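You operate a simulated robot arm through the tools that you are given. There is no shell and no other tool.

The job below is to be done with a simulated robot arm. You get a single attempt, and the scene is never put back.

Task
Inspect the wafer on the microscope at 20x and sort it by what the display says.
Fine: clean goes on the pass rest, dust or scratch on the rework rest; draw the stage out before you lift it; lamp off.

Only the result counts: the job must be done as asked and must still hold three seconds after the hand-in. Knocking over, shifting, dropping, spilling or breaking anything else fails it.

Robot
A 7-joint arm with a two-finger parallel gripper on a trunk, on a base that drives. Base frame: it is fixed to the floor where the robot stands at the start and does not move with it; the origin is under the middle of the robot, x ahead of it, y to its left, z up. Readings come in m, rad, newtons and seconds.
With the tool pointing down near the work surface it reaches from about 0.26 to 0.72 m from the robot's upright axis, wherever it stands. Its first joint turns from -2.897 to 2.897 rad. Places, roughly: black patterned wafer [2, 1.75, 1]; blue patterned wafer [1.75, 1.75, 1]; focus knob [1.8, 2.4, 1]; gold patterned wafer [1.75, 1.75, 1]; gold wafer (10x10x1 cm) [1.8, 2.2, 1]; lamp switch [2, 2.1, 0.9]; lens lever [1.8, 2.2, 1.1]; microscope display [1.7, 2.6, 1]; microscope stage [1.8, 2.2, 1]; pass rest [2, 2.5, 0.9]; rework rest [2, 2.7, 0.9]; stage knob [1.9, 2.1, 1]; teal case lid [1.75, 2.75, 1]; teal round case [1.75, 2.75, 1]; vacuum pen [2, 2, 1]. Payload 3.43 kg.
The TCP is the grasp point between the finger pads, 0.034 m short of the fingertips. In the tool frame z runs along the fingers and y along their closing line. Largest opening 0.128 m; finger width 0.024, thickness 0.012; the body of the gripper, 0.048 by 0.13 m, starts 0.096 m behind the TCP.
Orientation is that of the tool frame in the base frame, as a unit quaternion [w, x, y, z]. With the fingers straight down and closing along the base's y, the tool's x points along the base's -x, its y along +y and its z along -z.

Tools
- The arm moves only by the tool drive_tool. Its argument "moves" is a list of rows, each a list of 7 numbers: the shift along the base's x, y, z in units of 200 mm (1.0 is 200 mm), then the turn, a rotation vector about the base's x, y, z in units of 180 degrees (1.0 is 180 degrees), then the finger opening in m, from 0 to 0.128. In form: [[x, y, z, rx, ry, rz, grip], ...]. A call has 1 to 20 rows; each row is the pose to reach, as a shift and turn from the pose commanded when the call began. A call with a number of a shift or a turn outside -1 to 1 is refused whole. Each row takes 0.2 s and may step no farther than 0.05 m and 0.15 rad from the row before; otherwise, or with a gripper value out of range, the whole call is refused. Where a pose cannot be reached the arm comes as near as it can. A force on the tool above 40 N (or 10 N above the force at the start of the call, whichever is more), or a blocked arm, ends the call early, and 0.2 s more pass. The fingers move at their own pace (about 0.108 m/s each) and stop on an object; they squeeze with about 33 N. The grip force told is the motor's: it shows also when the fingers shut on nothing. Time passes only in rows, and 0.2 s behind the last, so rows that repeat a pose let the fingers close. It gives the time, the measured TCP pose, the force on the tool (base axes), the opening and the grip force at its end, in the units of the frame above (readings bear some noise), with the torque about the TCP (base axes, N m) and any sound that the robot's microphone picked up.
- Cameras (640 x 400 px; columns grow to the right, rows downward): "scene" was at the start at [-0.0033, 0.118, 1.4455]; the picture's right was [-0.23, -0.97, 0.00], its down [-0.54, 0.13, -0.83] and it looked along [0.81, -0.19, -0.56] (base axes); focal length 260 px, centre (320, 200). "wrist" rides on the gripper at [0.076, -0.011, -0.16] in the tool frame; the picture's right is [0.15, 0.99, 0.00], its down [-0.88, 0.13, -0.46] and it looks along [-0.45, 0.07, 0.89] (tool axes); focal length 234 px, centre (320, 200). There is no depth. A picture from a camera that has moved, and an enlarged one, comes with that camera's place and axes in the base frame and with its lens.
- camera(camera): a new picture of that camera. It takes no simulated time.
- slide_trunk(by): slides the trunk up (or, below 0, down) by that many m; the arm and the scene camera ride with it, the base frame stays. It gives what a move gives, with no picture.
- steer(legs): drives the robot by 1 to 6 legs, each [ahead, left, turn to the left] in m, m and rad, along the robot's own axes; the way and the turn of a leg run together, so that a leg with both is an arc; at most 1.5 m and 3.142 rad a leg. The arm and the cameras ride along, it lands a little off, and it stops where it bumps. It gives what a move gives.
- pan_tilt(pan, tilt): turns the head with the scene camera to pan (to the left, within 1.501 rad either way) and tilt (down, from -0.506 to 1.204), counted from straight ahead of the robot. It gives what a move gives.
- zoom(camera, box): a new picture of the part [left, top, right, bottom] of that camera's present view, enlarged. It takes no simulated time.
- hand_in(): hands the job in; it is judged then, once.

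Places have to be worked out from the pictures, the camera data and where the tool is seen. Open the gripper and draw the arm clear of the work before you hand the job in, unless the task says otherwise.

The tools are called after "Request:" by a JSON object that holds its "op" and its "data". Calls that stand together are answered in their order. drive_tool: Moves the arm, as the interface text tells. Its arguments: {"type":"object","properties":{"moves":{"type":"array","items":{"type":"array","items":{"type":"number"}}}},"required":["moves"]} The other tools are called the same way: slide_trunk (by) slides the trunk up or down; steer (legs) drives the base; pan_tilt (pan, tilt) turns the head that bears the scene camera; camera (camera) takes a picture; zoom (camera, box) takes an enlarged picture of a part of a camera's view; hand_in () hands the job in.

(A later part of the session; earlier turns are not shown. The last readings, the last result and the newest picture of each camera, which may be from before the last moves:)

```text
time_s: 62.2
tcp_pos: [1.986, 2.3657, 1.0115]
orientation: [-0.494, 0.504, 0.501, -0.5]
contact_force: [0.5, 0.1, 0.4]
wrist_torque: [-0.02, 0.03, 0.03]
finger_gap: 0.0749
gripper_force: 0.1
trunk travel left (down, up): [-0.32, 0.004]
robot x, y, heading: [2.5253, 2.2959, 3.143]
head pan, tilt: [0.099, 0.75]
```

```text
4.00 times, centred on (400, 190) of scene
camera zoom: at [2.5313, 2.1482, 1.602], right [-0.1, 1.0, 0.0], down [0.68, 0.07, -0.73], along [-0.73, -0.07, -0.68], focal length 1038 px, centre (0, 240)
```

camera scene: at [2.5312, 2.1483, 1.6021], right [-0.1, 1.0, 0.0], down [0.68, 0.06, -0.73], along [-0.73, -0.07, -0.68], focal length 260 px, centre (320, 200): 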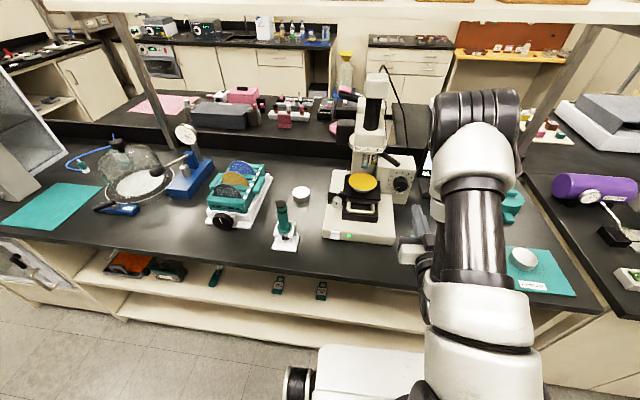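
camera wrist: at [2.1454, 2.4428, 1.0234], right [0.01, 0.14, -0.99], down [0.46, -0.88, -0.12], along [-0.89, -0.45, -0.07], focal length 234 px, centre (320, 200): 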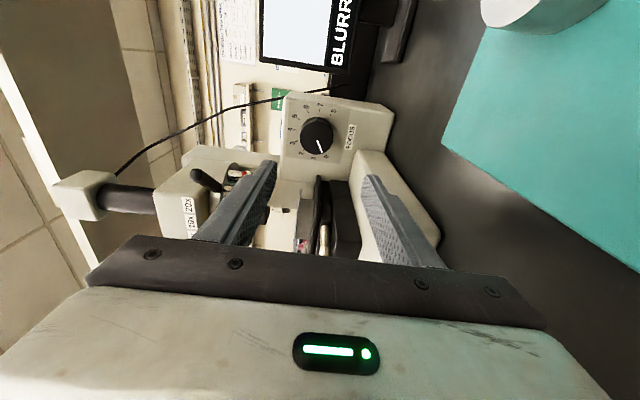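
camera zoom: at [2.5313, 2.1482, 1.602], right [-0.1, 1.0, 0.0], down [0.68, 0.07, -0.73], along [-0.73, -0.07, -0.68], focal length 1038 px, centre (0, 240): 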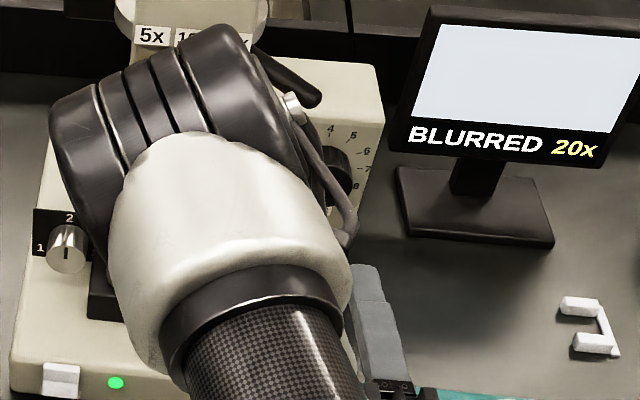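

The knob axis from this view agrees (y≈2.369, z≈1.013). I advance along -x until the tips straddle the knob.

Request:
{"op": "drive_tool", "data": {"moves": [[-0.2, 0.01, 0.005, 0, 0, 0, 0.075], [-0.4, 0.015, 0.005, 0, 0, 0, 0.075], [-0.6, 0.015, 0.005, 0, 0, 0, 0.075], [-0.7, 0.015, 0.005, 0, 0, 0, 0.075], [-0.78, 0.015, 0.005, 0, 0, 0, 0.075]]}}

Request:
{"op": "camera", "data": {"camera": "wrist"}}

Request:
{"op": "zoom", "data": {"camera": "scene", "box": [330, 140, 470, 240]}}

```text
time_s: 63.4
tcp_pos: [1.8308, 2.3695, 1.0129]
orientation: [-0.494, 0.505, 0.501, -0.5]
contact_force: [1.2, 3.8, 0.9]
wrist_torque: [0.2, -0.11, 0.38]
finger_gap: 0.0751
gripper_force: 0.2
trunk travel left (down, up): [-0.32, 0.004]
robot x, y, heading: [2.5252, 2.2969, 3.136]
head pan, tilt: [0.099, 0.75]
```

```text
taken
camera wrist: at [1.9902, 2.447, 1.0245], right [0.01, 0.14, -0.99], down [0.46, -0.88, -0.12], along [-0.89, -0.45, -0.07], focal length 234 px, centre (320, 200)
```

wrist: 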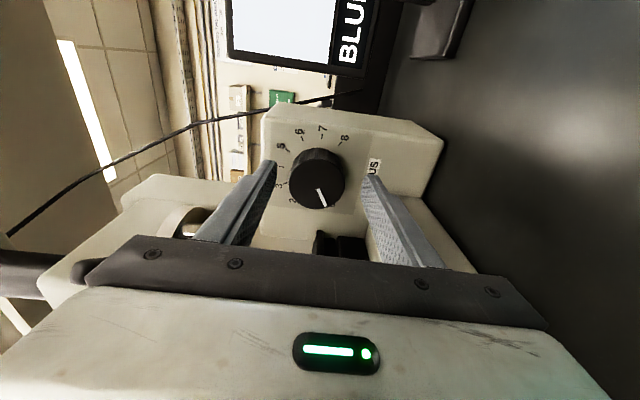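

```text
4.00 times, centred on (400, 190) of scene
camera zoom: at [2.5315, 2.1486, 1.6021], right [-0.1, 1.0, 0.0], down [0.68, 0.06, -0.73], along [-0.73, -0.07, -0.68], focal length 1038 px, centre (0, 240)
```

zoom: 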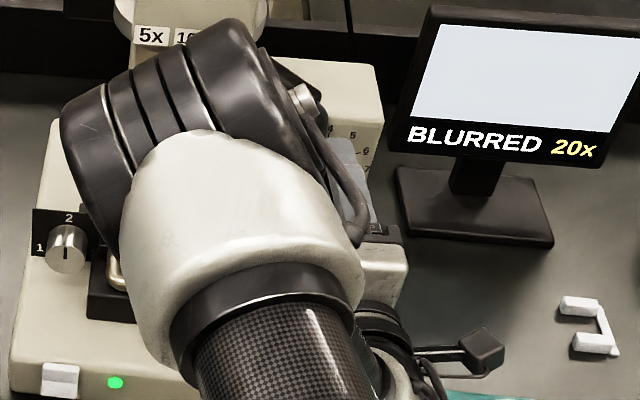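

The side force (≈4 N, torque pointing at x≈1.93, z≈0.96) suggests that the gripper body just touches the scope base's edge at this roll. I back off, roll back to camera-down, and will use a 20° downward tilt so the body and camera stay above the base.

Request:
{"op": "drive_tool", "data": {"moves": [[0.2, 0.01, 0.0, 0, 0, 0, 0.075], [0.4, 0.01, 0.01, 0, 0, 0, 0.075], [0.6, 0, 0.1, 0, 0, 0, 0.075], [0.7, 0, 0.2, -0.045, 0, 0, 0.075], [0.7, 0, 0.3, -0.09, 0, 0, 0.075], [0.7, 0, 0.3, -0.135, 0, 0, 0.075], [0.7, 0, 0.3, -0.18, 0, 0, 0.075], [0.7, 0, 0.3, -0.225, 0, 0, 0.075], [0.7, 0, 0.3, -0.27, 0, 0, 0.075], [0.7, 0, 0.3, -0.315, 0, 0, 0.075], [0.7, 0, 0.3, -0.36, 0, 0, 0.075], [0.7, 0, 0.3, -0.405, 0, 0, 0.075], [0.7, 0, 0.3, -0.45, 0, 0, 0.075], [0.7, 0, 0.3, -0.495, 0, 0, 0.075]]}}

Request:
{"op": "drive_tool", "data": {"moves": [[0, 0, 0, 0, -0.04, 0, 0.075], [0, 0, 0, 0, -0.08, 0, 0.075], [0, 0, 0, 0, -0.111, 0, 0.075]]}}

Request:
{"op": "camera", "data": {"camera": "wrist"}}

```text
time_s: 66.4
tcp_pos: [1.9695, 2.3683, 1.0728]
orientation: [-0.003, -0.705, -0.005, 0.709]
contact_force: [-0.2, 0.2, 0.0]
wrist_torque: [0.03, -0.02, 0.01]
finger_gap: 0.0749
gripper_force: 0.1
trunk travel left (down, up): [-0.32, 0.004]
robot x, y, heading: [2.5254, 2.2996, 3.136]
head pan, tilt: [0.099, 0.75]
```

```text
time_s: 67.2
tcp_pos: [1.9701, 2.3691, 1.0721]
orientation: [0.003, 0.819, 0.005, -0.574]
contact_force: [0.1, 1.1, 0.5]
wrist_torque: [0.02, 0.0, 0.01]
finger_gap: 0.0752
gripper_force: 0.1
trunk travel left (down, up): [-0.32, 0.004]
robot x, y, heading: [2.5247, 2.3022, 3.14]
head pan, tilt: [0.099, 0.75]
```

```text
taken
camera wrist: at [2.1466, 2.3828, 1.0548], right [0.06, -0.99, -0.14], down [0.13, -0.13, 0.98], along [-0.99, -0.08, 0.12], focal length 234 px, centre (320, 200)
```

wrist: 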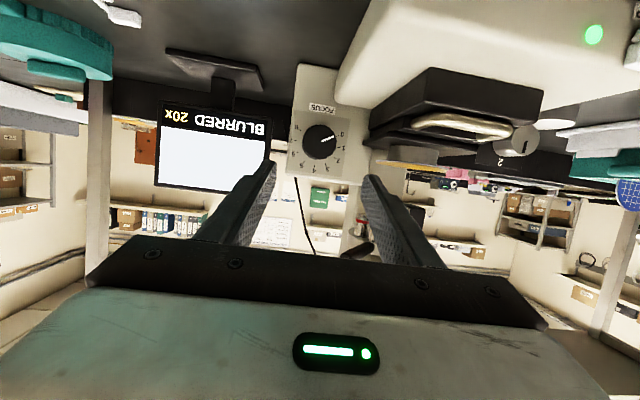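

Knob axis now measured at y≈2.368, z≈1.014. I roll the tilted tool +30°, line up with the knob and advance onto it.

Request:
{"op": "drive_tool", "data": {"moves": [[0, -0.01, -0.06, 0.042, 0, 0, 0.075], [0, -0.015, -0.13, 0.084, 0, 0, 0.075], [0, -0.022, -0.2, 0.126, 0, 0, 0.075], [0, -0.022, -0.26, 0.167, 0, 0, 0.075], [-0.2, -0.022, -0.26, 0.167, 0, 0, 0.075], [-0.4, -0.022, -0.26, 0.167, 0, 0, 0.075], [-0.6, -0.022, -0.26, 0.167, 0, 0, 0.075], [-0.725, -0.022, -0.26, 0.167, 0, 0, 0.075]]}}

Request:
{"op": "camera", "data": {"camera": "wrist"}}

Request:
{"op": "zoom", "data": {"camera": "scene", "box": [330, 140, 470, 240]}}

```text
time_s: 69.0
tcp_pos: [1.8247, 2.3665, 1.0228]
orientation: [-0.209, 0.791, 0.154, -0.554]
contact_force: [0.0, 0.3, 0.1]
wrist_torque: [0.02, 0.0, 0.01]
finger_gap: 0.075
gripper_force: 0.1
trunk travel left (down, up): [-0.32, 0.004]
robot x, y, heading: [2.5233, 2.298, 3.135]
head pan, tilt: [0.099, 0.75]
```

```text
taken
camera wrist: at [2.001, 2.3872, 1.0132], right [0.06, -0.79, -0.62], down [0.13, -0.6, 0.79], along [-0.99, -0.13, 0.07], focal length 234 px, centre (320, 200)
```

wrist: 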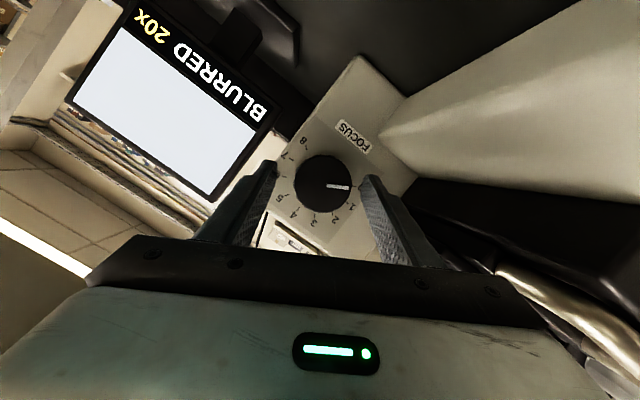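

```text
4.00 times, centred on (400, 190) of scene
camera zoom: at [2.5312, 2.1482, 1.602], right [-0.1, 1.0, 0.0], down [0.68, 0.07, -0.73], along [-0.73, -0.07, -0.68], focal length 1038 px, centre (0, 240)
```

zoom: 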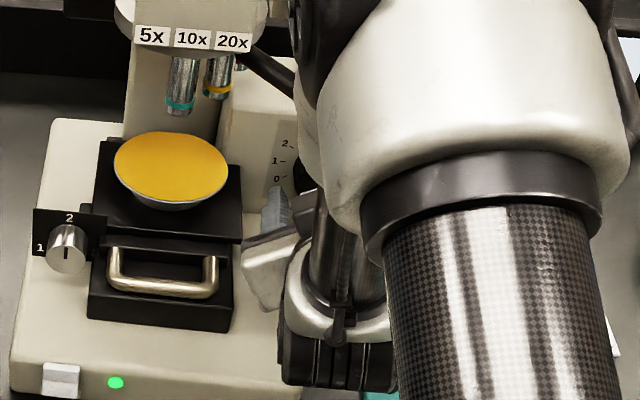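

The fingers straddle the knob evenly with no contact force, and the wrist camera sees both dial and display. I close the fingers on it.

Request:
{"op": "drive_tool", "data": {"moves": [[0, 0, 0, 0, 0, 0, 0.05], [0, 0, 0, 0, 0, 0, 0.04], [0, 0, 0, 0, 0, 0, 0.04]]}}

Request:
{"op": "camera", "data": {"camera": "wrist"}}

```text
time_s: 69.8
tcp_pos: [1.8252, 2.3648, 1.0203]
orientation: [-0.207, 0.792, 0.156, -0.553]
contact_force: [-0.7, -7.9, -5.9]
wrist_torque: [-0.07, 0.27, -0.24]
finger_gap: 0.0482
gripper_force: 44.8
trunk travel left (down, up): [-0.32, 0.004]
robot x, y, heading: [2.5201, 2.2985, 3.144]
head pan, tilt: [0.099, 0.75]
```

```text
taken
camera wrist: at [2.0011, 2.3855, 1.0125], right [0.07, -0.79, -0.61], down [0.13, -0.6, 0.79], along [-0.99, -0.13, 0.06], focal length 234 px, centre (320, 200)
```

wrist: 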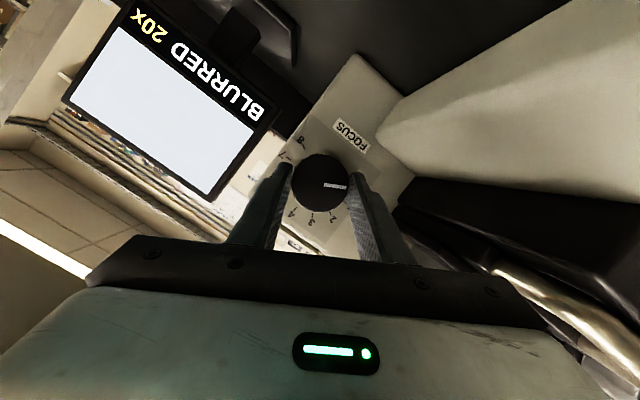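

The knob is held (gap 0.048) with a small off-centre push. I turn it 30° clockwise (about -x), about one number, following the knob axis.

Request:
{"op": "drive_tool", "data": {"moves": [[0, 0, -0.003, -0.0417, 0, 0, 0.04], [0, 0.003, -0.003, -0.0833, 0, 0, 0.04], [0, 0.007, -0.002, -0.125, 0, 0, 0.04], [0, 0.01, -0.001, -0.1667, 0, 0, 0.04], [0, 0.01, -0.001, -0.1667, 0, 0, 0.04]]}}

Request:
{"op": "camera", "data": {"camera": "wrist"}}

```text
time_s: 71.0
tcp_pos: [1.8251, 2.3673, 1.0214]
orientation: [0.003, 0.818, 0.005, -0.576]
contact_force: [-0.1, -2.0, 4.8]
wrist_torque: [-0.01, 0.41, -0.44]
finger_gap: 0.0486
gripper_force: 45.1
trunk travel left (down, up): [-0.32, 0.004]
robot x, y, heading: [2.5222, 2.3007, 3.136]
head pan, tilt: [0.099, 0.75]
```

```text
taken
camera wrist: at [2.0011, 2.3812, 1.0034], right [0.06, -0.99, -0.14], down [0.13, -0.13, 0.98], along [-0.99, -0.08, 0.13], focal length 234 px, centre (320, 200)
```

wrist: 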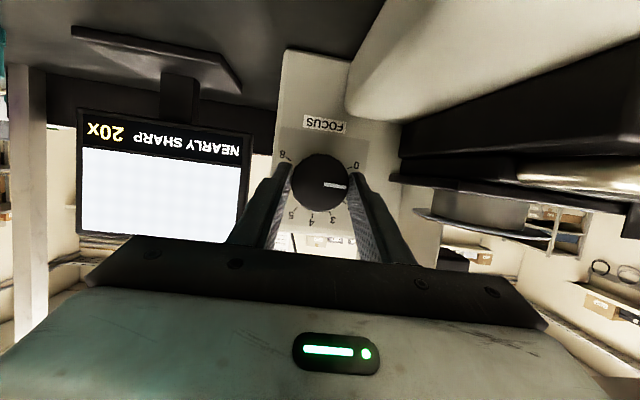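

The display now says NEARLY SHARP at 20x. I turn on in small steps of 10°.

Request:
{"op": "drive_tool", "data": {"moves": [[0, 0.003, -0.001, -0.028, 0, 0, 0.04], [0, 0.006, -0.002, -0.056, 0, 0, 0.04], [0, 0.006, -0.002, -0.056, 0, 0, 0.04]]}}

Request:
{"op": "zoom", "data": {"camera": "wrist", "box": [60, 90, 400, 260]}}

```text
time_s: 71.8
tcp_pos: [1.8246, 2.3687, 1.0224]
orientation: [0.075, 0.814, -0.046, -0.575]
contact_force: [-2.3, 0.0, 11.5]
wrist_torque: [-0.02, 0.46, -0.68]
finger_gap: 0.0485
gripper_force: 45.0
trunk travel left (down, up): [-0.32, 0.004]
robot x, y, heading: [2.5237, 2.3011, 3.141]
head pan, tilt: [0.099, 0.75]
```

```text
1.88 times, centred on (230, 175) of wrist
camera zoom: at [2.0011, 2.3793, 1.0009], right [0.06, -1.0, 0.04], down [0.14, 0.04, 0.99], along [-0.99, -0.06, 0.14], focal length 441 px, centre (489, 247)
```

zoom: 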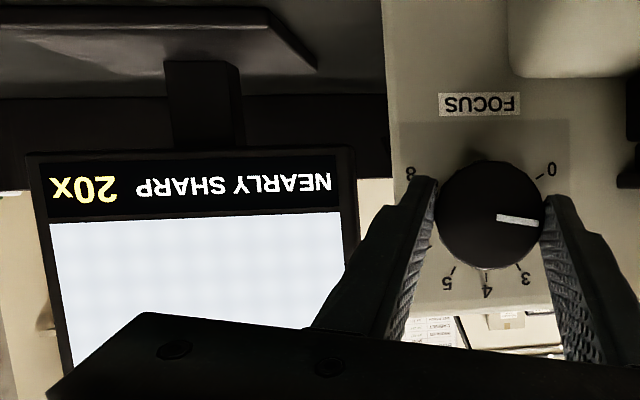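

Still NEARLY SHARP, with the pointer now about 1.5. I turn another 10°, easing the tool up 1 mm to follow the axis.

Request:
{"op": "drive_tool", "data": {"moves": [[0, 0.002, 0.004, -0.028, 0, 0, 0.04], [0, 0.004, 0.007, -0.056, 0, 0, 0.04], [0, 0.004, 0.007, -0.056, 0, 0, 0.04]]}}

Request:
{"op": "zoom", "data": {"camera": "wrist", "box": [60, 90, 400, 260]}}

```text
time_s: 72.6
tcp_pos: [1.8253, 2.3703, 1.0211]
orientation: [0.146, 0.805, -0.096, -0.567]
contact_force: [-4.0, 4.8, 8.8]
wrist_torque: [0.02, 0.21, -0.71]
finger_gap: 0.0484
gripper_force: 45.2
trunk travel left (down, up): [-0.32, 0.004]
robot x, y, heading: [2.5257, 2.2963, 3.137]
head pan, tilt: [0.099, 0.75]
```

```text
1.88 times, centred on (230, 175) of wrist
camera zoom: at [2.0012, 2.3767, 0.9997], right [0.06, -0.98, 0.21], down [0.13, 0.22, 0.97], along [-0.99, -0.03, 0.14], focal length 441 px, centre (489, 247)
```

zoom: 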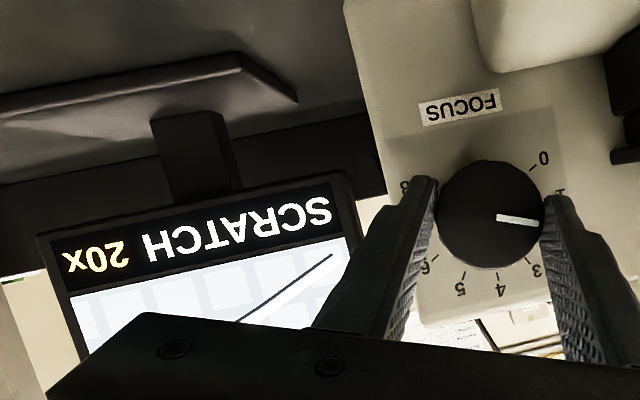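

The display reads SCRATCH at 20x, in focus, so the wafer belongs on the rework rest. I open the fingers and draw straight back off the knob.

Request:
{"op": "drive_tool", "data": {"moves": [[0, 0, 0, 0, 0, 0, 0.06], [0, 0, 0, 0, 0, 0, 0.075], [0, 0, 0, 0, 0, 0, 0.075], [0.2, 0, 0, 0, 0, 0, 0.075], [0.4, 0, 0, 0, 0, 0, 0.075], [0.6, 0, 0, 0, 0, 0, 0.075], [0.75, 0, 0.1, 0.04, 0, 0, 0.075], [0.75, 0, 0.3, 0.08, 0, 0, 0.075], [0.75, 0, 0.5, 0.112, 0, 0, 0.075], [0.75, 0, 0.7, 0.112, 0, 0, 0.075]]}}

Request:
{"op": "camera", "data": {"camera": "wrist"}}

Request:
{"op": "camera", "data": {"camera": "scene"}}

```text
time_s: 74.8
tcp_pos: [1.9758, 2.3678, 1.1632]
orientation: [0.002, 0.818, 0.005, -0.575]
contact_force: [-0.1, -0.8, 0.3]
wrist_torque: [-0.01, -0.01, 0.02]
finger_gap: 0.075
gripper_force: 0.1
trunk travel left (down, up): [-0.32, 0.004]
robot x, y, heading: [2.5254, 2.2954, 3.136]
head pan, tilt: [0.099, 0.75]
```

```text
taken
camera wrist: at [2.152, 2.3819, 1.1452], right [0.06, -0.99, -0.14], down [0.13, -0.13, 0.98], along [-0.99, -0.08, 0.12], focal length 234 px, centre (320, 200)
```

wrist: 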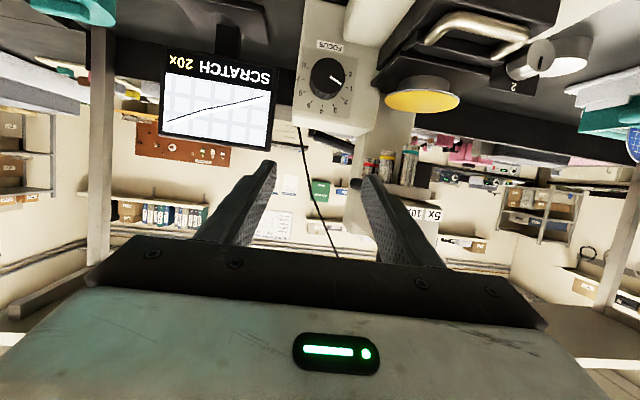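

```text
taken
camera scene: at [2.5317, 2.148, 1.6019], right [-0.1, 1.0, 0.0], down [0.68, 0.07, -0.73], along [-0.73, -0.07, -0.68], focal length 260 px, centre (320, 200)
```

scene: 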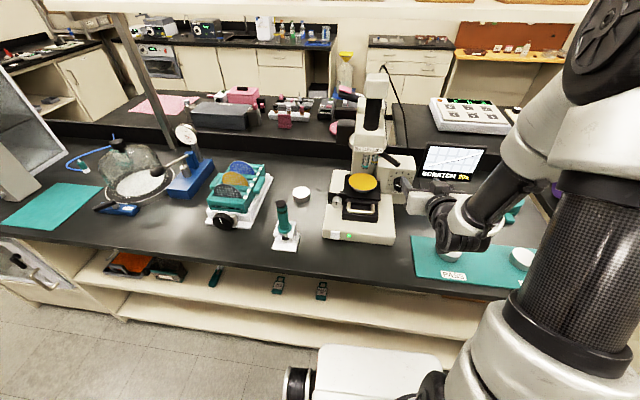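

The display still shows SCRATCH 20x. Next is drawing the stage out by its handle; I take enlarged views from both cameras to fix the handle's place.

Request:
{"op": "zoom", "data": {"camera": "scene", "box": [330, 170, 400, 215]}}

Request:
{"op": "zoom", "data": {"camera": "wrist", "box": [370, 0, 590, 130]}}

```text
8.89 times, centred on (365, 192) of scene
camera zoom: at [2.5317, 2.148, 1.6019], right [-0.1, 1.0, 0.0], down [0.68, 0.07, -0.73], along [-0.73, -0.07, -0.68], focal length 2307 px, centre (-80, 267)
```

zoom: 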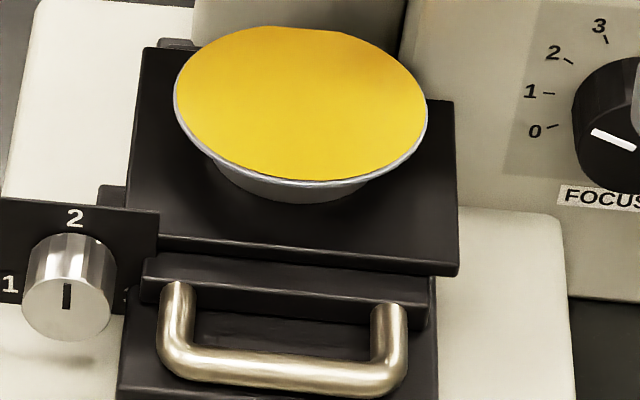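

```text
2.91 times, centred on (480, 65) of wrist
camera zoom: at [2.152, 2.3819, 1.1452], right [0.06, -0.99, -0.14], down [0.13, -0.13, 0.98], along [-0.99, -0.08, 0.12], focal length 681 px, centre (-146, 593)
```

zoom: 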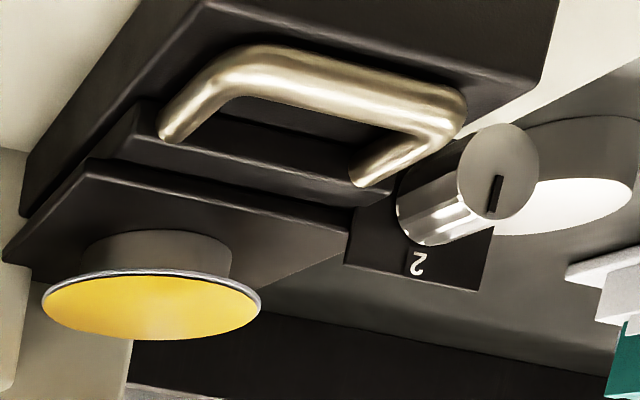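

The handle bar sits at about (1.919, 2.228, 0.988), ~14 mm thick with a ~33 mm gap behind. I'll pinch it with the fingers closing along x, so I first bring the tool upright at a safe place and turn it.

Request:
{"op": "drive_tool", "data": {"moves": [[0.1, -0.05, 0.2, 0, -0.045, 0, 0.05], [0.2, -0.1, 0.3, 0, -0.09, 0, 0.036], [0.2, -0.2, 0.4, 0, -0.135, 0, 0.036], [0.2, -0.3, 0.4, 0, -0.18, 0, 0.036], [0.2, -0.4, 0.4, 0, -0.225, 0, 0.036], [0.2, -0.5, 0.4, 0, -0.27, 0, 0.036], [0.2, -0.6, 0.4, 0, -0.315, 0, 0.036], [0.2, -0.7, 0.4, 0, -0.36, 0, 0.036], [0.2, -0.7, 0.4, 0, -0.389, 0, 0.036]]}}

Request:
{"op": "drive_tool", "data": {"moves": [[0, 0, 0, 0, 0, -0.045, 0.036], [0, 0, 0, 0, 0, -0.09, 0.036], [0, 0, 0, 0, 0, -0.135, 0.036], [0, 0, 0, 0, 0, -0.18, 0.036], [0, 0, 0, 0, 0, -0.225, 0.036], [0, 0, 0, 0, 0, -0.27, 0.036], [0, 0, 0, 0, 0, -0.315, 0.036], [0, 0, 0, 0, 0, -0.36, 0.036], [0, 0, 0, 0, 0, -0.405, 0.036], [0, 0, 0, 0, 0, -0.45, 0.036], [0, 0, 0, 0, 0, -0.5, 0.036]]}}

Request:
{"op": "drive_tool", "data": {"moves": [[0, 0, 0, 0, 0.04, 0, 0.036], [0, 0, 0, 0, 0.083, 0, 0.036]]}}

Request:
{"op": "camera", "data": {"camera": "wrist"}}

Request:
{"op": "camera", "data": {"camera": "scene"}}

```text
time_s: 76.3
tcp_pos: [2.0573, 2.1146, 1.3334]
orientation: [0.218, 0.947, 0.133, -0.193]
contact_force: [0.4, 0.7, -1.3]
wrist_torque: [-0.05, 0.03, 0.02]
finger_gap: 0.0359
gripper_force: 0.1
out of reach, approached as far as the arm can: row 3, 4, 5
trunk travel left (down, up): [-0.32, 0.004]
robot x, y, heading: [2.5243, 2.298, 3.139]
head pan, tilt: [0.099, 0.75]
stopped in row 7: the arm was blocked; the commanded pose is now the measured one
```

```text
refused: row 11 steps farther than a row can; nothing moved
```

```text
time_s: 77.0
tcp_pos: [2.0499, 2.1241, 1.3165]
orientation: [0.267, 0.914, 0.128, -0.278]
contact_force: [0.4, 0.0, 0.0]
wrist_torque: [0.01, -0.02, 0.01]
finger_gap: 0.0361
gripper_force: 0.0
trunk travel left (down, up): [-0.32, 0.004]
robot x, y, heading: [2.522, 2.2977, 3.138]
head pan, tilt: [0.099, 0.75]
stopped in row 2: the arm was blocked; the commanded pose is now the measured one
```

```text
taken
camera wrist: at [2.1781, 2.2283, 1.3795], right [0.5, -0.8, 0.33], down [-0.46, 0.07, 0.88], along [-0.73, -0.59, -0.34], focal length 234 px, centre (320, 200)
```

wrist: 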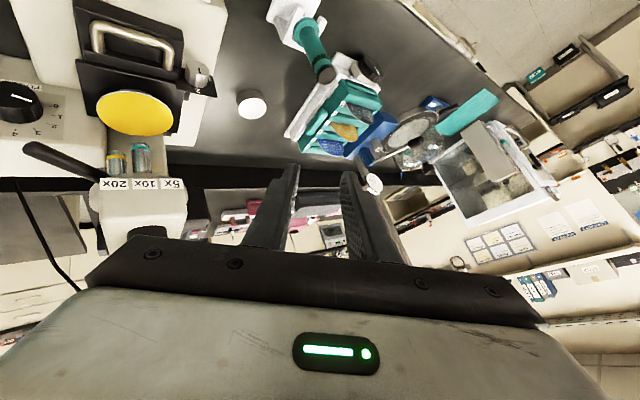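

```text
taken
camera scene: at [2.5311, 2.1389, 1.6053], right [-0.2, 0.98, 0.0], down [0.64, 0.13, -0.76], along [-0.74, -0.15, -0.65], focal length 260 px, centre (320, 200)
```

scene: 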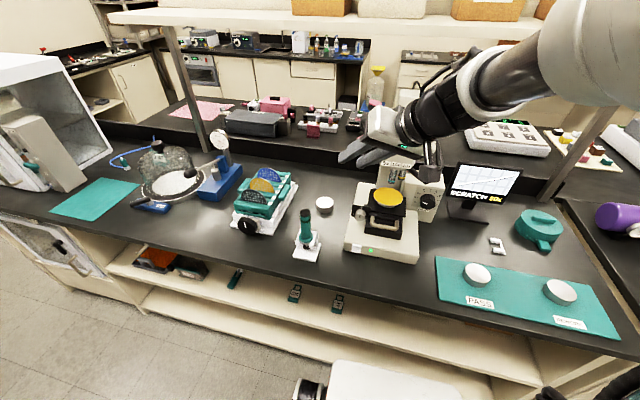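

The arm got blocked while folding up close to the robot (the head camera was nudged too), leaving the tool skewed. I move the tool a little away from the body first, without turning, and check.

Request:
{"op": "drive_tool", "data": {"moves": [[-0.1, -0.1, 0, 0, 0, 0, 0.036], [-0.2, -0.2, 0, 0, 0, 0, 0.036], [-0.3, -0.3, 0, 0, 0, 0, 0.036]]}}

Request:
{"op": "camera", "data": {"camera": "scene"}}

```text
time_s: 77.8
tcp_pos: [1.9886, 2.0625, 1.3163]
orientation: [0.262, 0.914, 0.128, -0.28]
contact_force: [-0.1, -0.7, -0.4]
wrist_torque: [0.01, -0.02, 0.01]
finger_gap: 0.0362
gripper_force: 0.1
trunk travel left (down, up): [-0.32, 0.004]
robot x, y, heading: [2.5228, 2.2957, 3.142]
head pan, tilt: [0.099, 0.75]
```

```text
taken
camera scene: at [2.5313, 2.1477, 1.6019], right [-0.1, 1.0, 0.0], down [0.68, 0.07, -0.73], along [-0.73, -0.07, -0.68], focal length 260 px, centre (320, 200)
```

scene: 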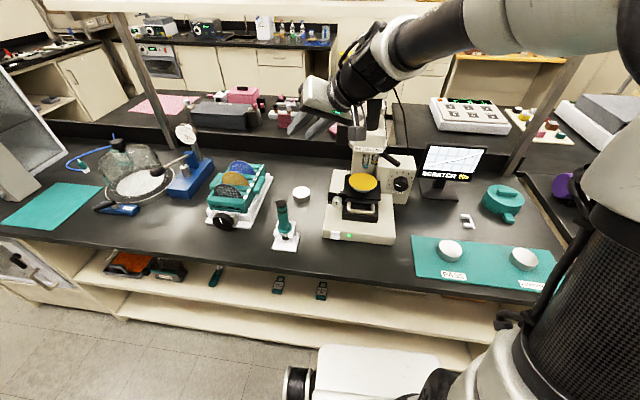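

The head sprang back and nothing on the bench has shifted. I turn the tool back to straight down (computed rotation ≈48°) at this place.

Request:
{"op": "drive_tool", "data": {"moves": [[0, 0, 0, 0.025, -0.026, -0.012, 0.036], [0, 0, 0, 0.05, -0.052, -0.024, 0.036], [0, 0, 0, 0.075, -0.079, -0.036, 0.036], [0, 0, 0, 0.1, -0.105, -0.048, 0.036], [0, 0, 0, 0.124, -0.131, -0.06, 0.036], [0, 0, 0, 0.149, -0.157, -0.072, 0.036], [0, 0, 0, 0.173, -0.183, -0.084, 0.036]]}}

Request:
{"op": "camera", "data": {"camera": "scene"}}

```text
time_s: 79.4
tcp_pos: [1.9905, 2.0636, 1.3149]
orientation: [-0.001, 1.0, 0.0, 0.0]
contact_force: [0.0, -0.3, 0.6]
wrist_torque: [0.0, 0.0, 0.0]
finger_gap: 0.0359
gripper_force: 0.0
out of reach, approached as far as the arm can: row 3
trunk travel left (down, up): [-0.32, 0.004]
robot x, y, heading: [2.5206, 2.2967, 3.14]
head pan, tilt: [0.099, 0.75]
```

```text
taken
camera scene: at [2.5306, 2.148, 1.602], right [-0.1, 1.0, 0.0], down [0.68, 0.07, -0.73], along [-0.73, -0.07, -0.68], focal length 260 px, centre (320, 200)
```

scene: 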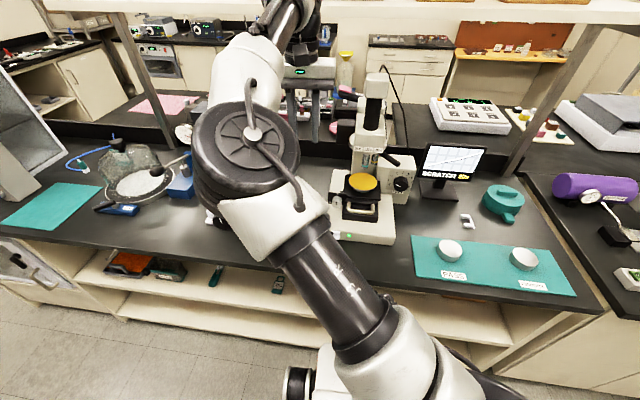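

The tool is upright again, with the elbow now to the left at about z≈1.4, well above the bench. I yaw the tool by -90° so the fingers close along x.

Request:
{"op": "drive_tool", "data": {"moves": [[0, 0, 0, 0, 0, -0.045, 0.036], [0, 0, 0, 0, 0, -0.09, 0.036], [0, 0, 0, 0, 0, -0.135, 0.036], [0, 0, 0, 0, 0, -0.18, 0.036], [0, 0, 0, 0, 0, -0.225, 0.036], [0, 0, 0, 0, 0, -0.27, 0.036], [0, 0, 0, 0, 0, -0.315, 0.036], [0, 0, 0, 0, 0, -0.36, 0.036], [0, 0, 0, 0, 0, -0.405, 0.036], [0, 0, 0, 0, 0, -0.45, 0.036], [0, 0, 0, 0, 0, -0.48, 0.036], [0, 0, 0, 0, 0, -0.5, 0.036]]}}

Request:
{"op": "camera", "data": {"camera": "scene"}}

Request:
{"op": "camera", "data": {"camera": "wrist"}}

```text
time_s: 82.0
tcp_pos: [2.2339, 2.3773, 1.2375]
orientation: [0.001, 0.718, -0.696, -0.001]
contact_force: [0.0, -0.1, -1.1]
wrist_torque: [0.02, -0.03, -0.01]
finger_gap: 0.0358
gripper_force: 0.1
out of reach, approached as far as the arm can: row 1, 2, 3, 4, 5, 6, 7, 8, 9, 10, 11, 12
trunk travel left (down, up): [-0.32, 0.004]
robot x, y, heading: [2.5264, 2.2992, 3.139]
head pan, tilt: [0.099, 0.75]
```

```text
taken
camera scene: at [2.5313, 2.148, 1.602], right [-0.1, 1.0, 0.0], down [0.68, 0.07, -0.73], along [-0.73, -0.07, -0.68], focal length 260 px, centre (320, 200)
```

scene: 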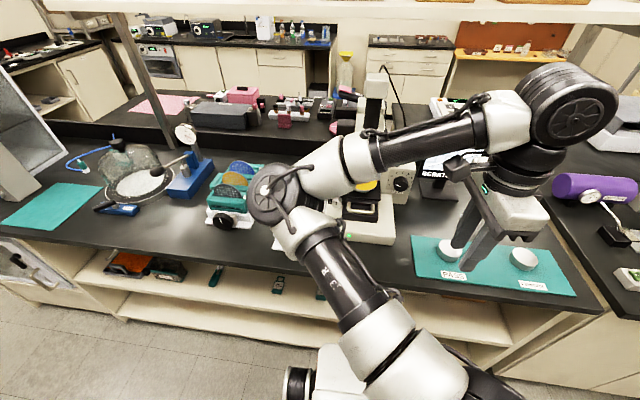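

```text
taken
camera wrist: at [2.2479, 2.3027, 1.3956], right [-0.98, -0.18, 0.0], down [-0.16, 0.88, 0.46], along [-0.08, 0.45, -0.89], focal length 234 px, centre (320, 200)
```

wrist: 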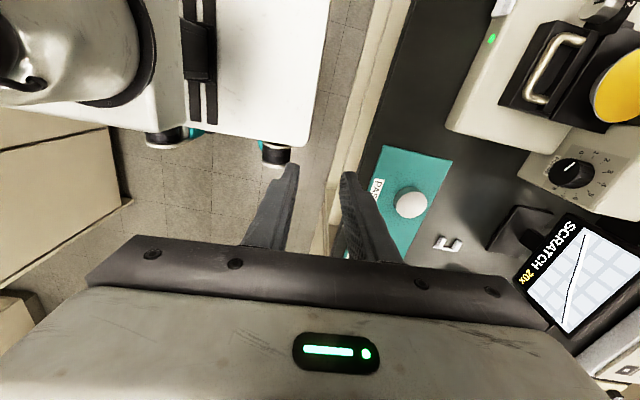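

The yaw drove the arm to a limit and it drifted off to (2.23, 2.38); it is clear of everything. I undo the yaw while moving to a comfortable spot in front of the robot.

Request:
{"op": "drive_tool", "data": {"moves": [[0.15, 0.2, 0, 0, 0, 0.045, 0.036], [0.3, 0.4, 0, 0, 0, 0.09, 0.036], [0.45, 0.6, 0, 0, 0, 0.135, 0.036], [0.55, 0.8, 0, 0, 0, 0.18, 0.036], [0.55, 1.0, 0, 0, 0, 0.225, 0.036], [0.55, 1.0, 0, 0, 0, 0.27, 0.036], [0.55, 1.0, 0, 0, 0, 0.315, 0.036], [0.55, 1.0, 0, 0, 0, 0.36, 0.036], [0.55, 1.0, 0, 0, 0, 0.405, 0.036], [0.55, 1.0, 0, 0, 0, 0.45, 0.036], [0.55, 1.0, 0, 0, 0, 0.48, 0.036], [0.55, 1.0, 0, 0, 0, 0.5, 0.036], [0.55, 1.0, 0, 0, 0, 0.5, 0.036]]}}

Request:
{"op": "camera", "data": {"camera": "scene"}}

```text
time_s: 84.8
tcp_pos: [2.3572, 2.5814, 1.2249]
orientation: [-0.001, 1.0, 0.001, 0.0]
contact_force: [-0.5, 1.3, -0.5]
wrist_torque: [-0.01, 0.01, 0.01]
finger_gap: 0.0361
gripper_force: 0.1
trunk travel left (down, up): [-0.32, 0.004]
robot x, y, heading: [2.5242, 2.2974, 3.137]
head pan, tilt: [0.099, 0.75]
```

```text
taken
camera scene: at [2.5316, 2.1481, 1.602], right [-0.1, 1.0, 0.0], down [0.68, 0.07, -0.73], along [-0.73, -0.07, -0.68], focal length 260 px, centre (320, 200)
```

scene: 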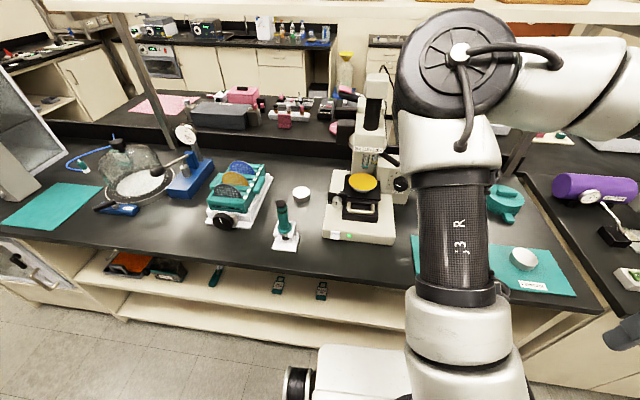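

Now it is upright with the elbow up and in front, at (2.36, 2.58). I move back toward the home-like spot in front of the robot and check the posture.

Request:
{"op": "drive_tool", "data": {"moves": [[-0.15, -0.15, 0.05, 0, 0, 0, 0.02], [-0.3, -0.3, 0.1, 0, 0, 0, 0.0], [-0.45, -0.45, 0.15, 0, 0, 0, 0], [-0.6, -0.6, 0.2, 0, 0, 0, 0], [-0.75, -0.75, 0.25, 0, 0, 0, 0], [-0.9, -0.9, 0.3, 0, 0, 0, 0], [-1.0, -1.0, 0.3, 0, 0, 0, 0]]}}

Request:
{"op": "camera", "data": {"camera": "scene"}}

```text
time_s: 86.4
tcp_pos: [2.1554, 2.3823, 1.2855]
orientation: [0.0, 1.0, 0.001, 0.001]
contact_force: [0.2, 0.3, 0.3]
wrist_torque: [0.02, 0.0, 0.03]
finger_gap: 0.0
gripper_force: 33.0
trunk travel left (down, up): [-0.32, 0.004]
robot x, y, heading: [2.5252, 2.297, 3.136]
head pan, tilt: [0.099, 0.75]
```

```text
taken
camera scene: at [2.5315, 2.1479, 1.602], right [-0.1, 1.0, 0.0], down [0.68, 0.07, -0.73], along [-0.73, -0.07, -0.68], focal length 260 px, centre (320, 200)
```

scene: 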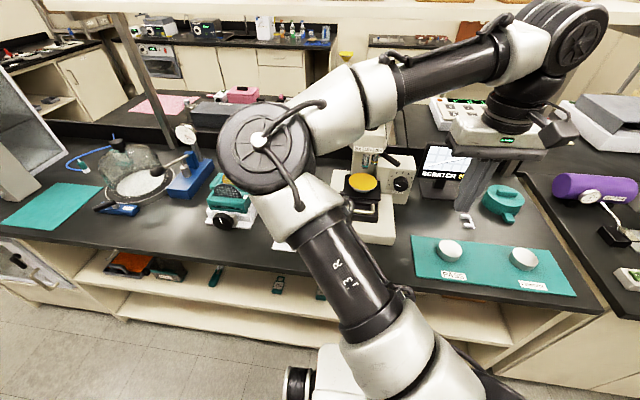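

The elbow stays to the left but high, which is workable. I move in front of the stage with a slight 12° forward tilt, fingers closed, above the handle.

Request:
{"op": "drive_tool", "data": {"moves": [[-0.15, -0.15, 0, 0, 0, 0, 0], [-0.3, -0.3, -0.05, 0, 0.02, 0, 0], [-0.45, -0.45, -0.1, 0, 0.04, 0, 0], [-0.6, -0.6, -0.15, 0, 0.0667, 0, 0], [-0.75, -0.72, -0.25, 0, 0.0667, 0, 0], [-0.88, -0.771, -0.4, 0, 0.0667, 0, 0], [-0.88, -0.771, -0.6, 0, 0.0667, 0, 0]]}}

Request:
{"op": "camera", "data": {"camera": "wrist"}}

Request:
{"op": "camera", "data": {"camera": "scene"}}

```text
time_s: 88.0
tcp_pos: [1.9816, 2.2264, 1.1641]
orientation: [-0.001, 0.994, 0.0, -0.105]
contact_force: [0.0, 0.2, -0.5]
wrist_torque: [-0.02, -0.02, 0.01]
finger_gap: 0.0
gripper_force: 33.0
trunk travel left (down, up): [-0.32, 0.004]
robot x, y, heading: [2.527, 2.2945, 3.138]
head pan, tilt: [0.099, 0.75]
```

```text
taken
camera wrist: at [2.0894, 2.2371, 1.3042], right [0.14, -0.99, -0.03], down [-0.77, -0.13, 0.63], along [-0.63, -0.07, -0.78], focal length 234 px, centre (320, 200)
```

wrist: 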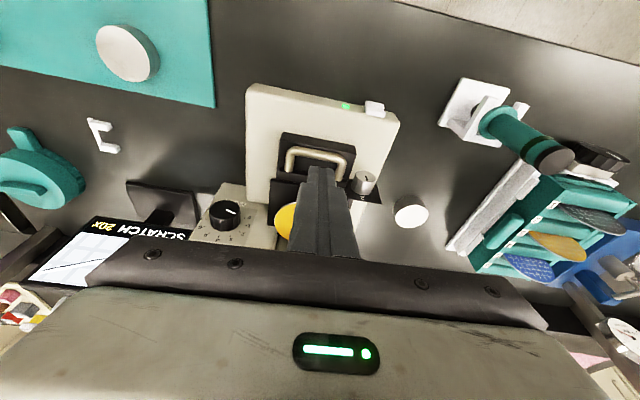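

```text
taken
camera scene: at [2.5315, 2.1481, 1.602], right [-0.1, 1.0, 0.0], down [0.68, 0.07, -0.73], along [-0.73, -0.07, -0.68], focal length 260 px, centre (320, 200)
```

scene: 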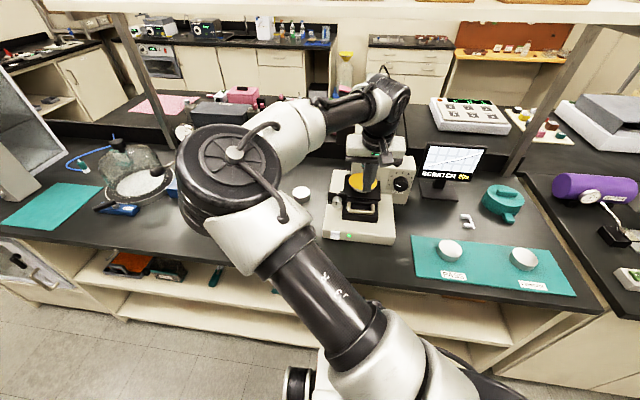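

Both cameras have a clear view. I move the fingertips to just above the gap behind the handle bar and check.

Request:
{"op": "drive_tool", "data": {"moves": [[-0.2, 0.003, -0.1, 0, 0, 0, 0], [-0.405, 0.006, -0.2, 0, 0, 0, 0], [-0.405, 0.006, -0.4, 0, 0, 0, 0], [-0.405, 0.006, -0.52, 0, 0, 0, 0]]}}

Request:
{"op": "zoom", "data": {"camera": "scene", "box": [330, 165, 400, 215]}}

Request:
{"op": "zoom", "data": {"camera": "wrist", "box": [230, 60, 410, 260]}}

```text
time_s: 89.0
tcp_pos: [1.9016, 2.228, 1.0597]
orientation: [-0.002, 0.994, 0.0, -0.105]
contact_force: [0.9, 0.0, -0.5]
wrist_torque: [-0.01, 0.01, 0.01]
finger_gap: 0.0
gripper_force: 33.0
trunk travel left (down, up): [-0.32, 0.004]
robot x, y, heading: [2.5236, 2.2987, 3.136]
head pan, tilt: [0.099, 0.75]
```

```text
8.00 times, centred on (365, 190) of scene
camera zoom: at [2.5315, 2.148, 1.602], right [-0.1, 1.0, 0.0], down [0.68, 0.07, -0.73], along [-0.73, -0.07, -0.68], focal length 2076 px, centre (-40, 280)
```

zoom: 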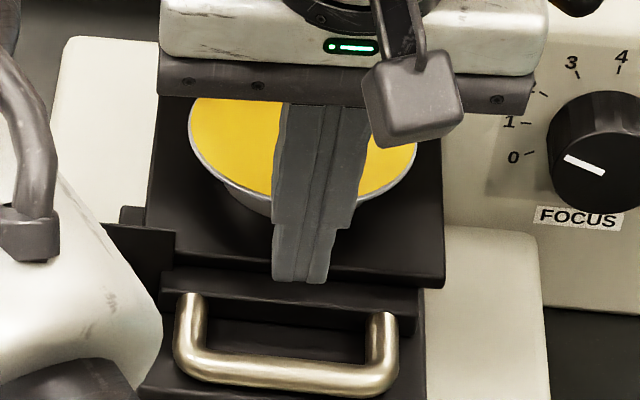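

```text
2.00 times, centred on (320, 160) of wrist
camera zoom: at [2.0087, 2.2396, 1.1983], right [0.14, -0.99, -0.03], down [-0.77, -0.13, 0.63], along [-0.63, -0.07, -0.78], focal length 468 px, centre (320, 280)
```

zoom: 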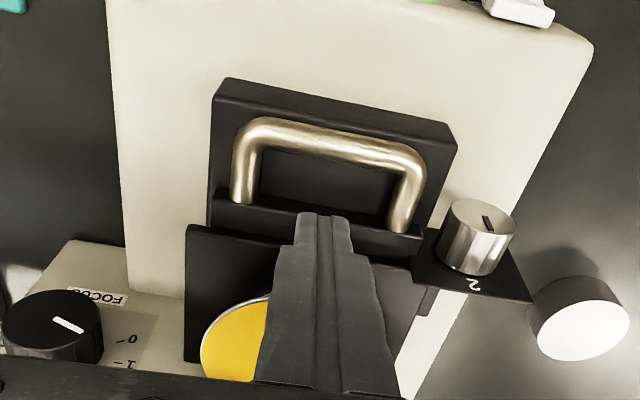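

The wrist view puts the bar at x≈1.921 and the drawer face at x≈1.883, so the gap's middle is about 1.8985. I shift 2 mm and descend slowly into the gap.

Request:
{"op": "drive_tool", "data": {"moves": [[0.012, 0.0, 0, 0, 0, 0, 0], [0.012, 0.0, -0.1, 0, 0, 0, 0], [0.012, 0.0, -0.15, 0, 0, 0, 0], [0.012, 0.0, -0.2, 0, 0, 0, 0], [0.012, 0.0, -0.235, 0, 0, 0, 0]]}}

Request:
{"op": "zoom", "data": {"camera": "scene", "box": [330, 165, 400, 215]}}

Request:
{"op": "zoom", "data": {"camera": "wrist", "box": [230, 60, 410, 260]}}

```text
time_s: 90.1
tcp_pos: [1.9036, 2.2277, 1.0292]
orientation: [0.0, 0.994, 0.001, -0.111]
contact_force: [15.8, -0.7, 22.2]
wrist_torque: [0.02, -0.08, -0.01]
finger_gap: 0.0002
gripper_force: 33.1
trunk travel left (down, up): [-0.32, 0.004]
robot x, y, heading: [2.5225, 2.295, 3.142]
head pan, tilt: [0.099, 0.75]
stopped in row 5: the force on the tool passed its limit at 47 N (the readings are from after the stop); the commanded pose is now the measured one
```

```text
8.00 times, centred on (365, 190) of scene
camera zoom: at [2.5361, 2.1481, 1.6022], right [-0.1, 1.0, 0.0], down [0.68, 0.07, -0.73], along [-0.73, -0.07, -0.68], focal length 2076 px, centre (-40, 280)
```

zoom: 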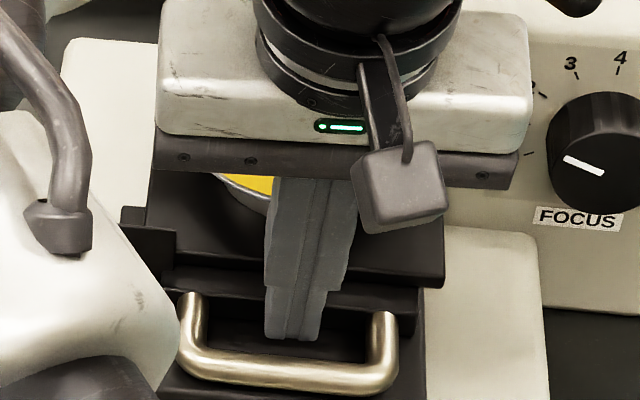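

```text
2.00 times, centred on (320, 160) of wrist
camera zoom: at [2.0129, 2.2403, 1.1658], right [0.14, -0.99, -0.03], down [-0.76, -0.13, 0.64], along [-0.64, -0.07, -0.77], focal length 468 px, centre (320, 280)
```

zoom: 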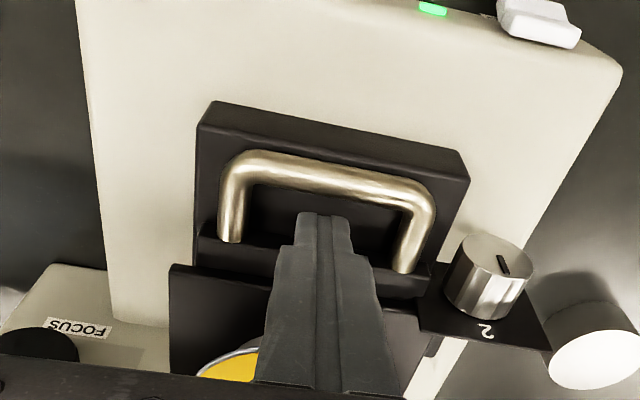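

The front of the fingertips met the drawer ledge (force +x and +z) at tip z≈0.996. I lift, shift 6 mm toward the bar, and go down again.

Request:
{"op": "drive_tool", "data": {"moves": [[0.0, 0.0, 0.05, 0, 0, 0, 0], [0.03, 0.0, 0.05, 0, 0, 0, 0], [0.03, 0.0, 0, 0, 0, 0, 0], [0.03, 0.0, -0.03, 0, 0, 0, 0], [0.03, 0.0, -0.06, 0, 0, 0, 0], [0.03, 0.0, -0.085, 0, 0, 0, 0]]}}

Request:
{"op": "zoom", "data": {"camera": "scene", "box": [330, 165, 400, 215]}}

Request:
{"op": "zoom", "data": {"camera": "wrist", "box": [230, 60, 410, 260]}}

```text
time_s: 91.4
tcp_pos: [1.9067, 2.2285, 1.0179]
orientation: [0.0, 0.993, 0.0, -0.116]
contact_force: [14.1, -0.9, 21.6]
wrist_torque: [0.0, -0.6, -0.04]
finger_gap: 0.0001
gripper_force: 33.0
trunk travel left (down, up): [-0.32, 0.004]
robot x, y, heading: [2.5239, 2.2937, 3.144]
head pan, tilt: [0.099, 0.75]
stopped in row 6: the force on the tool passed its limit at 46 N (the readings are from after the stop); the commanded pose is now the measured one
```

```text
8.00 times, centred on (365, 190) of scene
camera zoom: at [2.5359, 2.148, 1.6022], right [-0.1, 1.0, 0.0], down [0.68, 0.07, -0.73], along [-0.73, -0.07, -0.68], focal length 2076 px, centre (-40, 280)
```

zoom: 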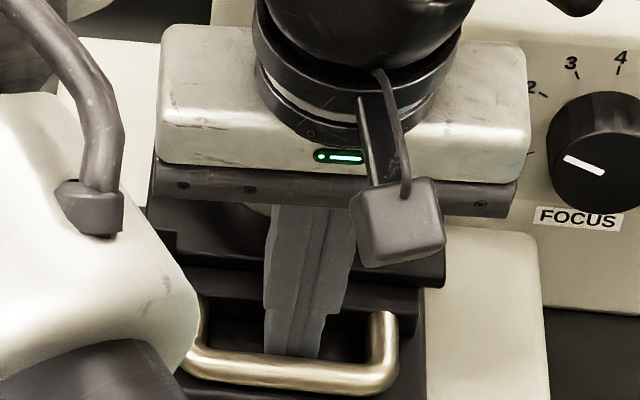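

```text
2.00 times, centred on (320, 160) of wrist
camera zoom: at [2.0174, 2.2408, 1.155], right [0.14, -0.99, -0.03], down [-0.75, -0.13, 0.65], along [-0.64, -0.07, -0.76], focal length 468 px, centre (320, 280)
```

zoom: 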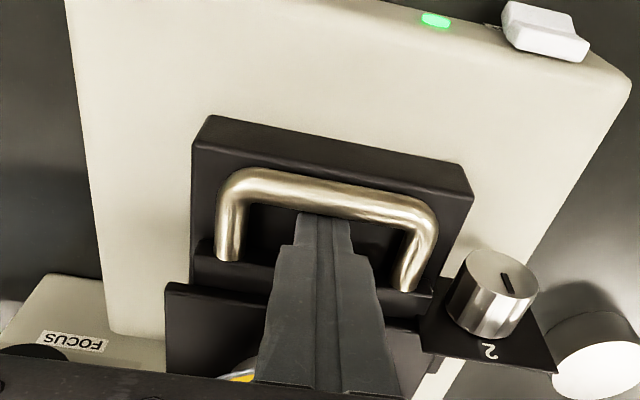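

The tips are now behind the bar at z≈0.985, about 3 mm below its centre line. I try a gentle pull toward +x to see whether the stage slides.

Request:
{"op": "drive_tool", "data": {"moves": [[0.025, 0.0, 0.0, 0, 0, 0, 0], [0.05, 0.0, 0.0, 0, 0, 0, 0], [0.075, 0.0, 0.0, 0, 0, 0, 0], [0.1, 0.0, 0.0, 0, 0, 0, 0]]}}

Request:
{"op": "zoom", "data": {"camera": "scene", "box": [330, 165, 400, 215]}}

Request:
{"op": "zoom", "data": {"camera": "wrist", "box": [230, 60, 410, 260]}}

```text
time_s: 92.4
tcp_pos: [1.9205, 2.2281, 1.0184]
orientation: [-0.001, 0.993, 0.0, -0.12]
contact_force: [-25.0, -3.9, 30.0]
wrist_torque: [-0.16, 0.83, -0.12]
finger_gap: 0.0
gripper_force: 32.9
trunk travel left (down, up): [-0.32, 0.004]
robot x, y, heading: [2.5238, 2.2981, 3.138]
head pan, tilt: [0.099, 0.75]
```

```text
8.00 times, centred on (365, 190) of scene
camera zoom: at [2.5319, 2.1479, 1.6022], right [-0.1, 1.0, 0.0], down [0.68, 0.07, -0.73], along [-0.73, -0.07, -0.68], focal length 2076 px, centre (-40, 280)
```

zoom: 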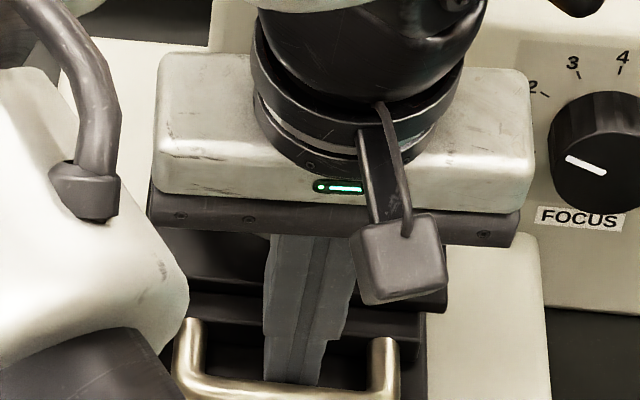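

```text
2.00 times, centred on (320, 160) of wrist
camera zoom: at [2.0327, 2.2401, 1.1541], right [0.14, -0.99, -0.04], down [-0.75, -0.13, 0.65], along [-0.65, -0.07, -0.76], focal length 468 px, centre (320, 280)
```

zoom: 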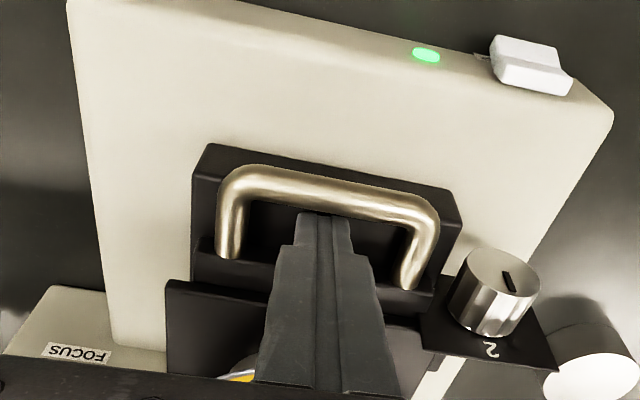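

The stage moves: the bar has come out by over 1 cm against about 25 N. I keep pulling.

Request:
{"op": "drive_tool", "data": {"moves": [[0.04, 0.0, 0.0, 0, 0, 0, 0], [0.08, 0.0, 0.0, 0, 0, 0, 0], [0.12, 0.0, 0.0, 0, 0, 0, 0], [0.16, 0.0, 0.0, 0, 0, 0, 0], [0.2, 0.0, 0.0, 0, 0, 0, 0]]}}

Request:
{"op": "camera", "data": {"camera": "scene"}}

Request:
{"op": "camera", "data": {"camera": "wrist"}}

```text
time_s: 93.6
tcp_pos: [1.9663, 2.2292, 1.013]
orientation: [0.001, 0.994, 0.001, -0.113]
contact_force: [0.5, -0.4, 0.2]
wrist_torque: [0.05, 0.01, 0.01]
finger_gap: 0.0001
gripper_force: 33.1
trunk travel left (down, up): [-0.32, 0.004]
robot x, y, heading: [2.5267, 2.2986, 3.142]
head pan, tilt: [0.099, 0.75]
```

```text
taken
camera scene: at [2.5321, 2.148, 1.6019], right [-0.1, 1.0, 0.0], down [0.68, 0.07, -0.73], along [-0.73, -0.07, -0.68], focal length 260 px, centre (320, 200)
```

scene: 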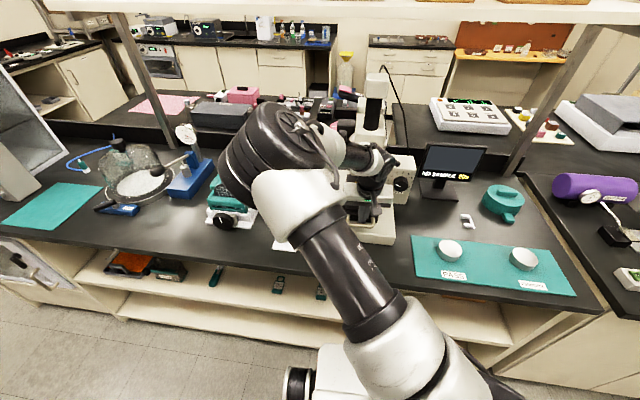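

```text
taken
camera wrist: at [2.0764, 2.2407, 1.1509], right [0.14, -0.99, -0.03], down [-0.76, -0.13, 0.64], along [-0.64, -0.07, -0.77], focal length 234 px, centre (320, 200)
```

wrist: 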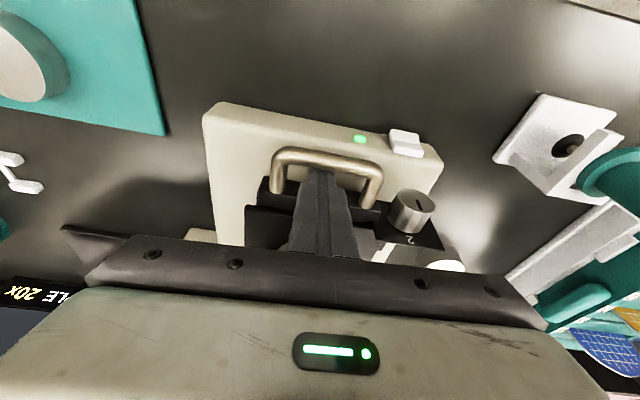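

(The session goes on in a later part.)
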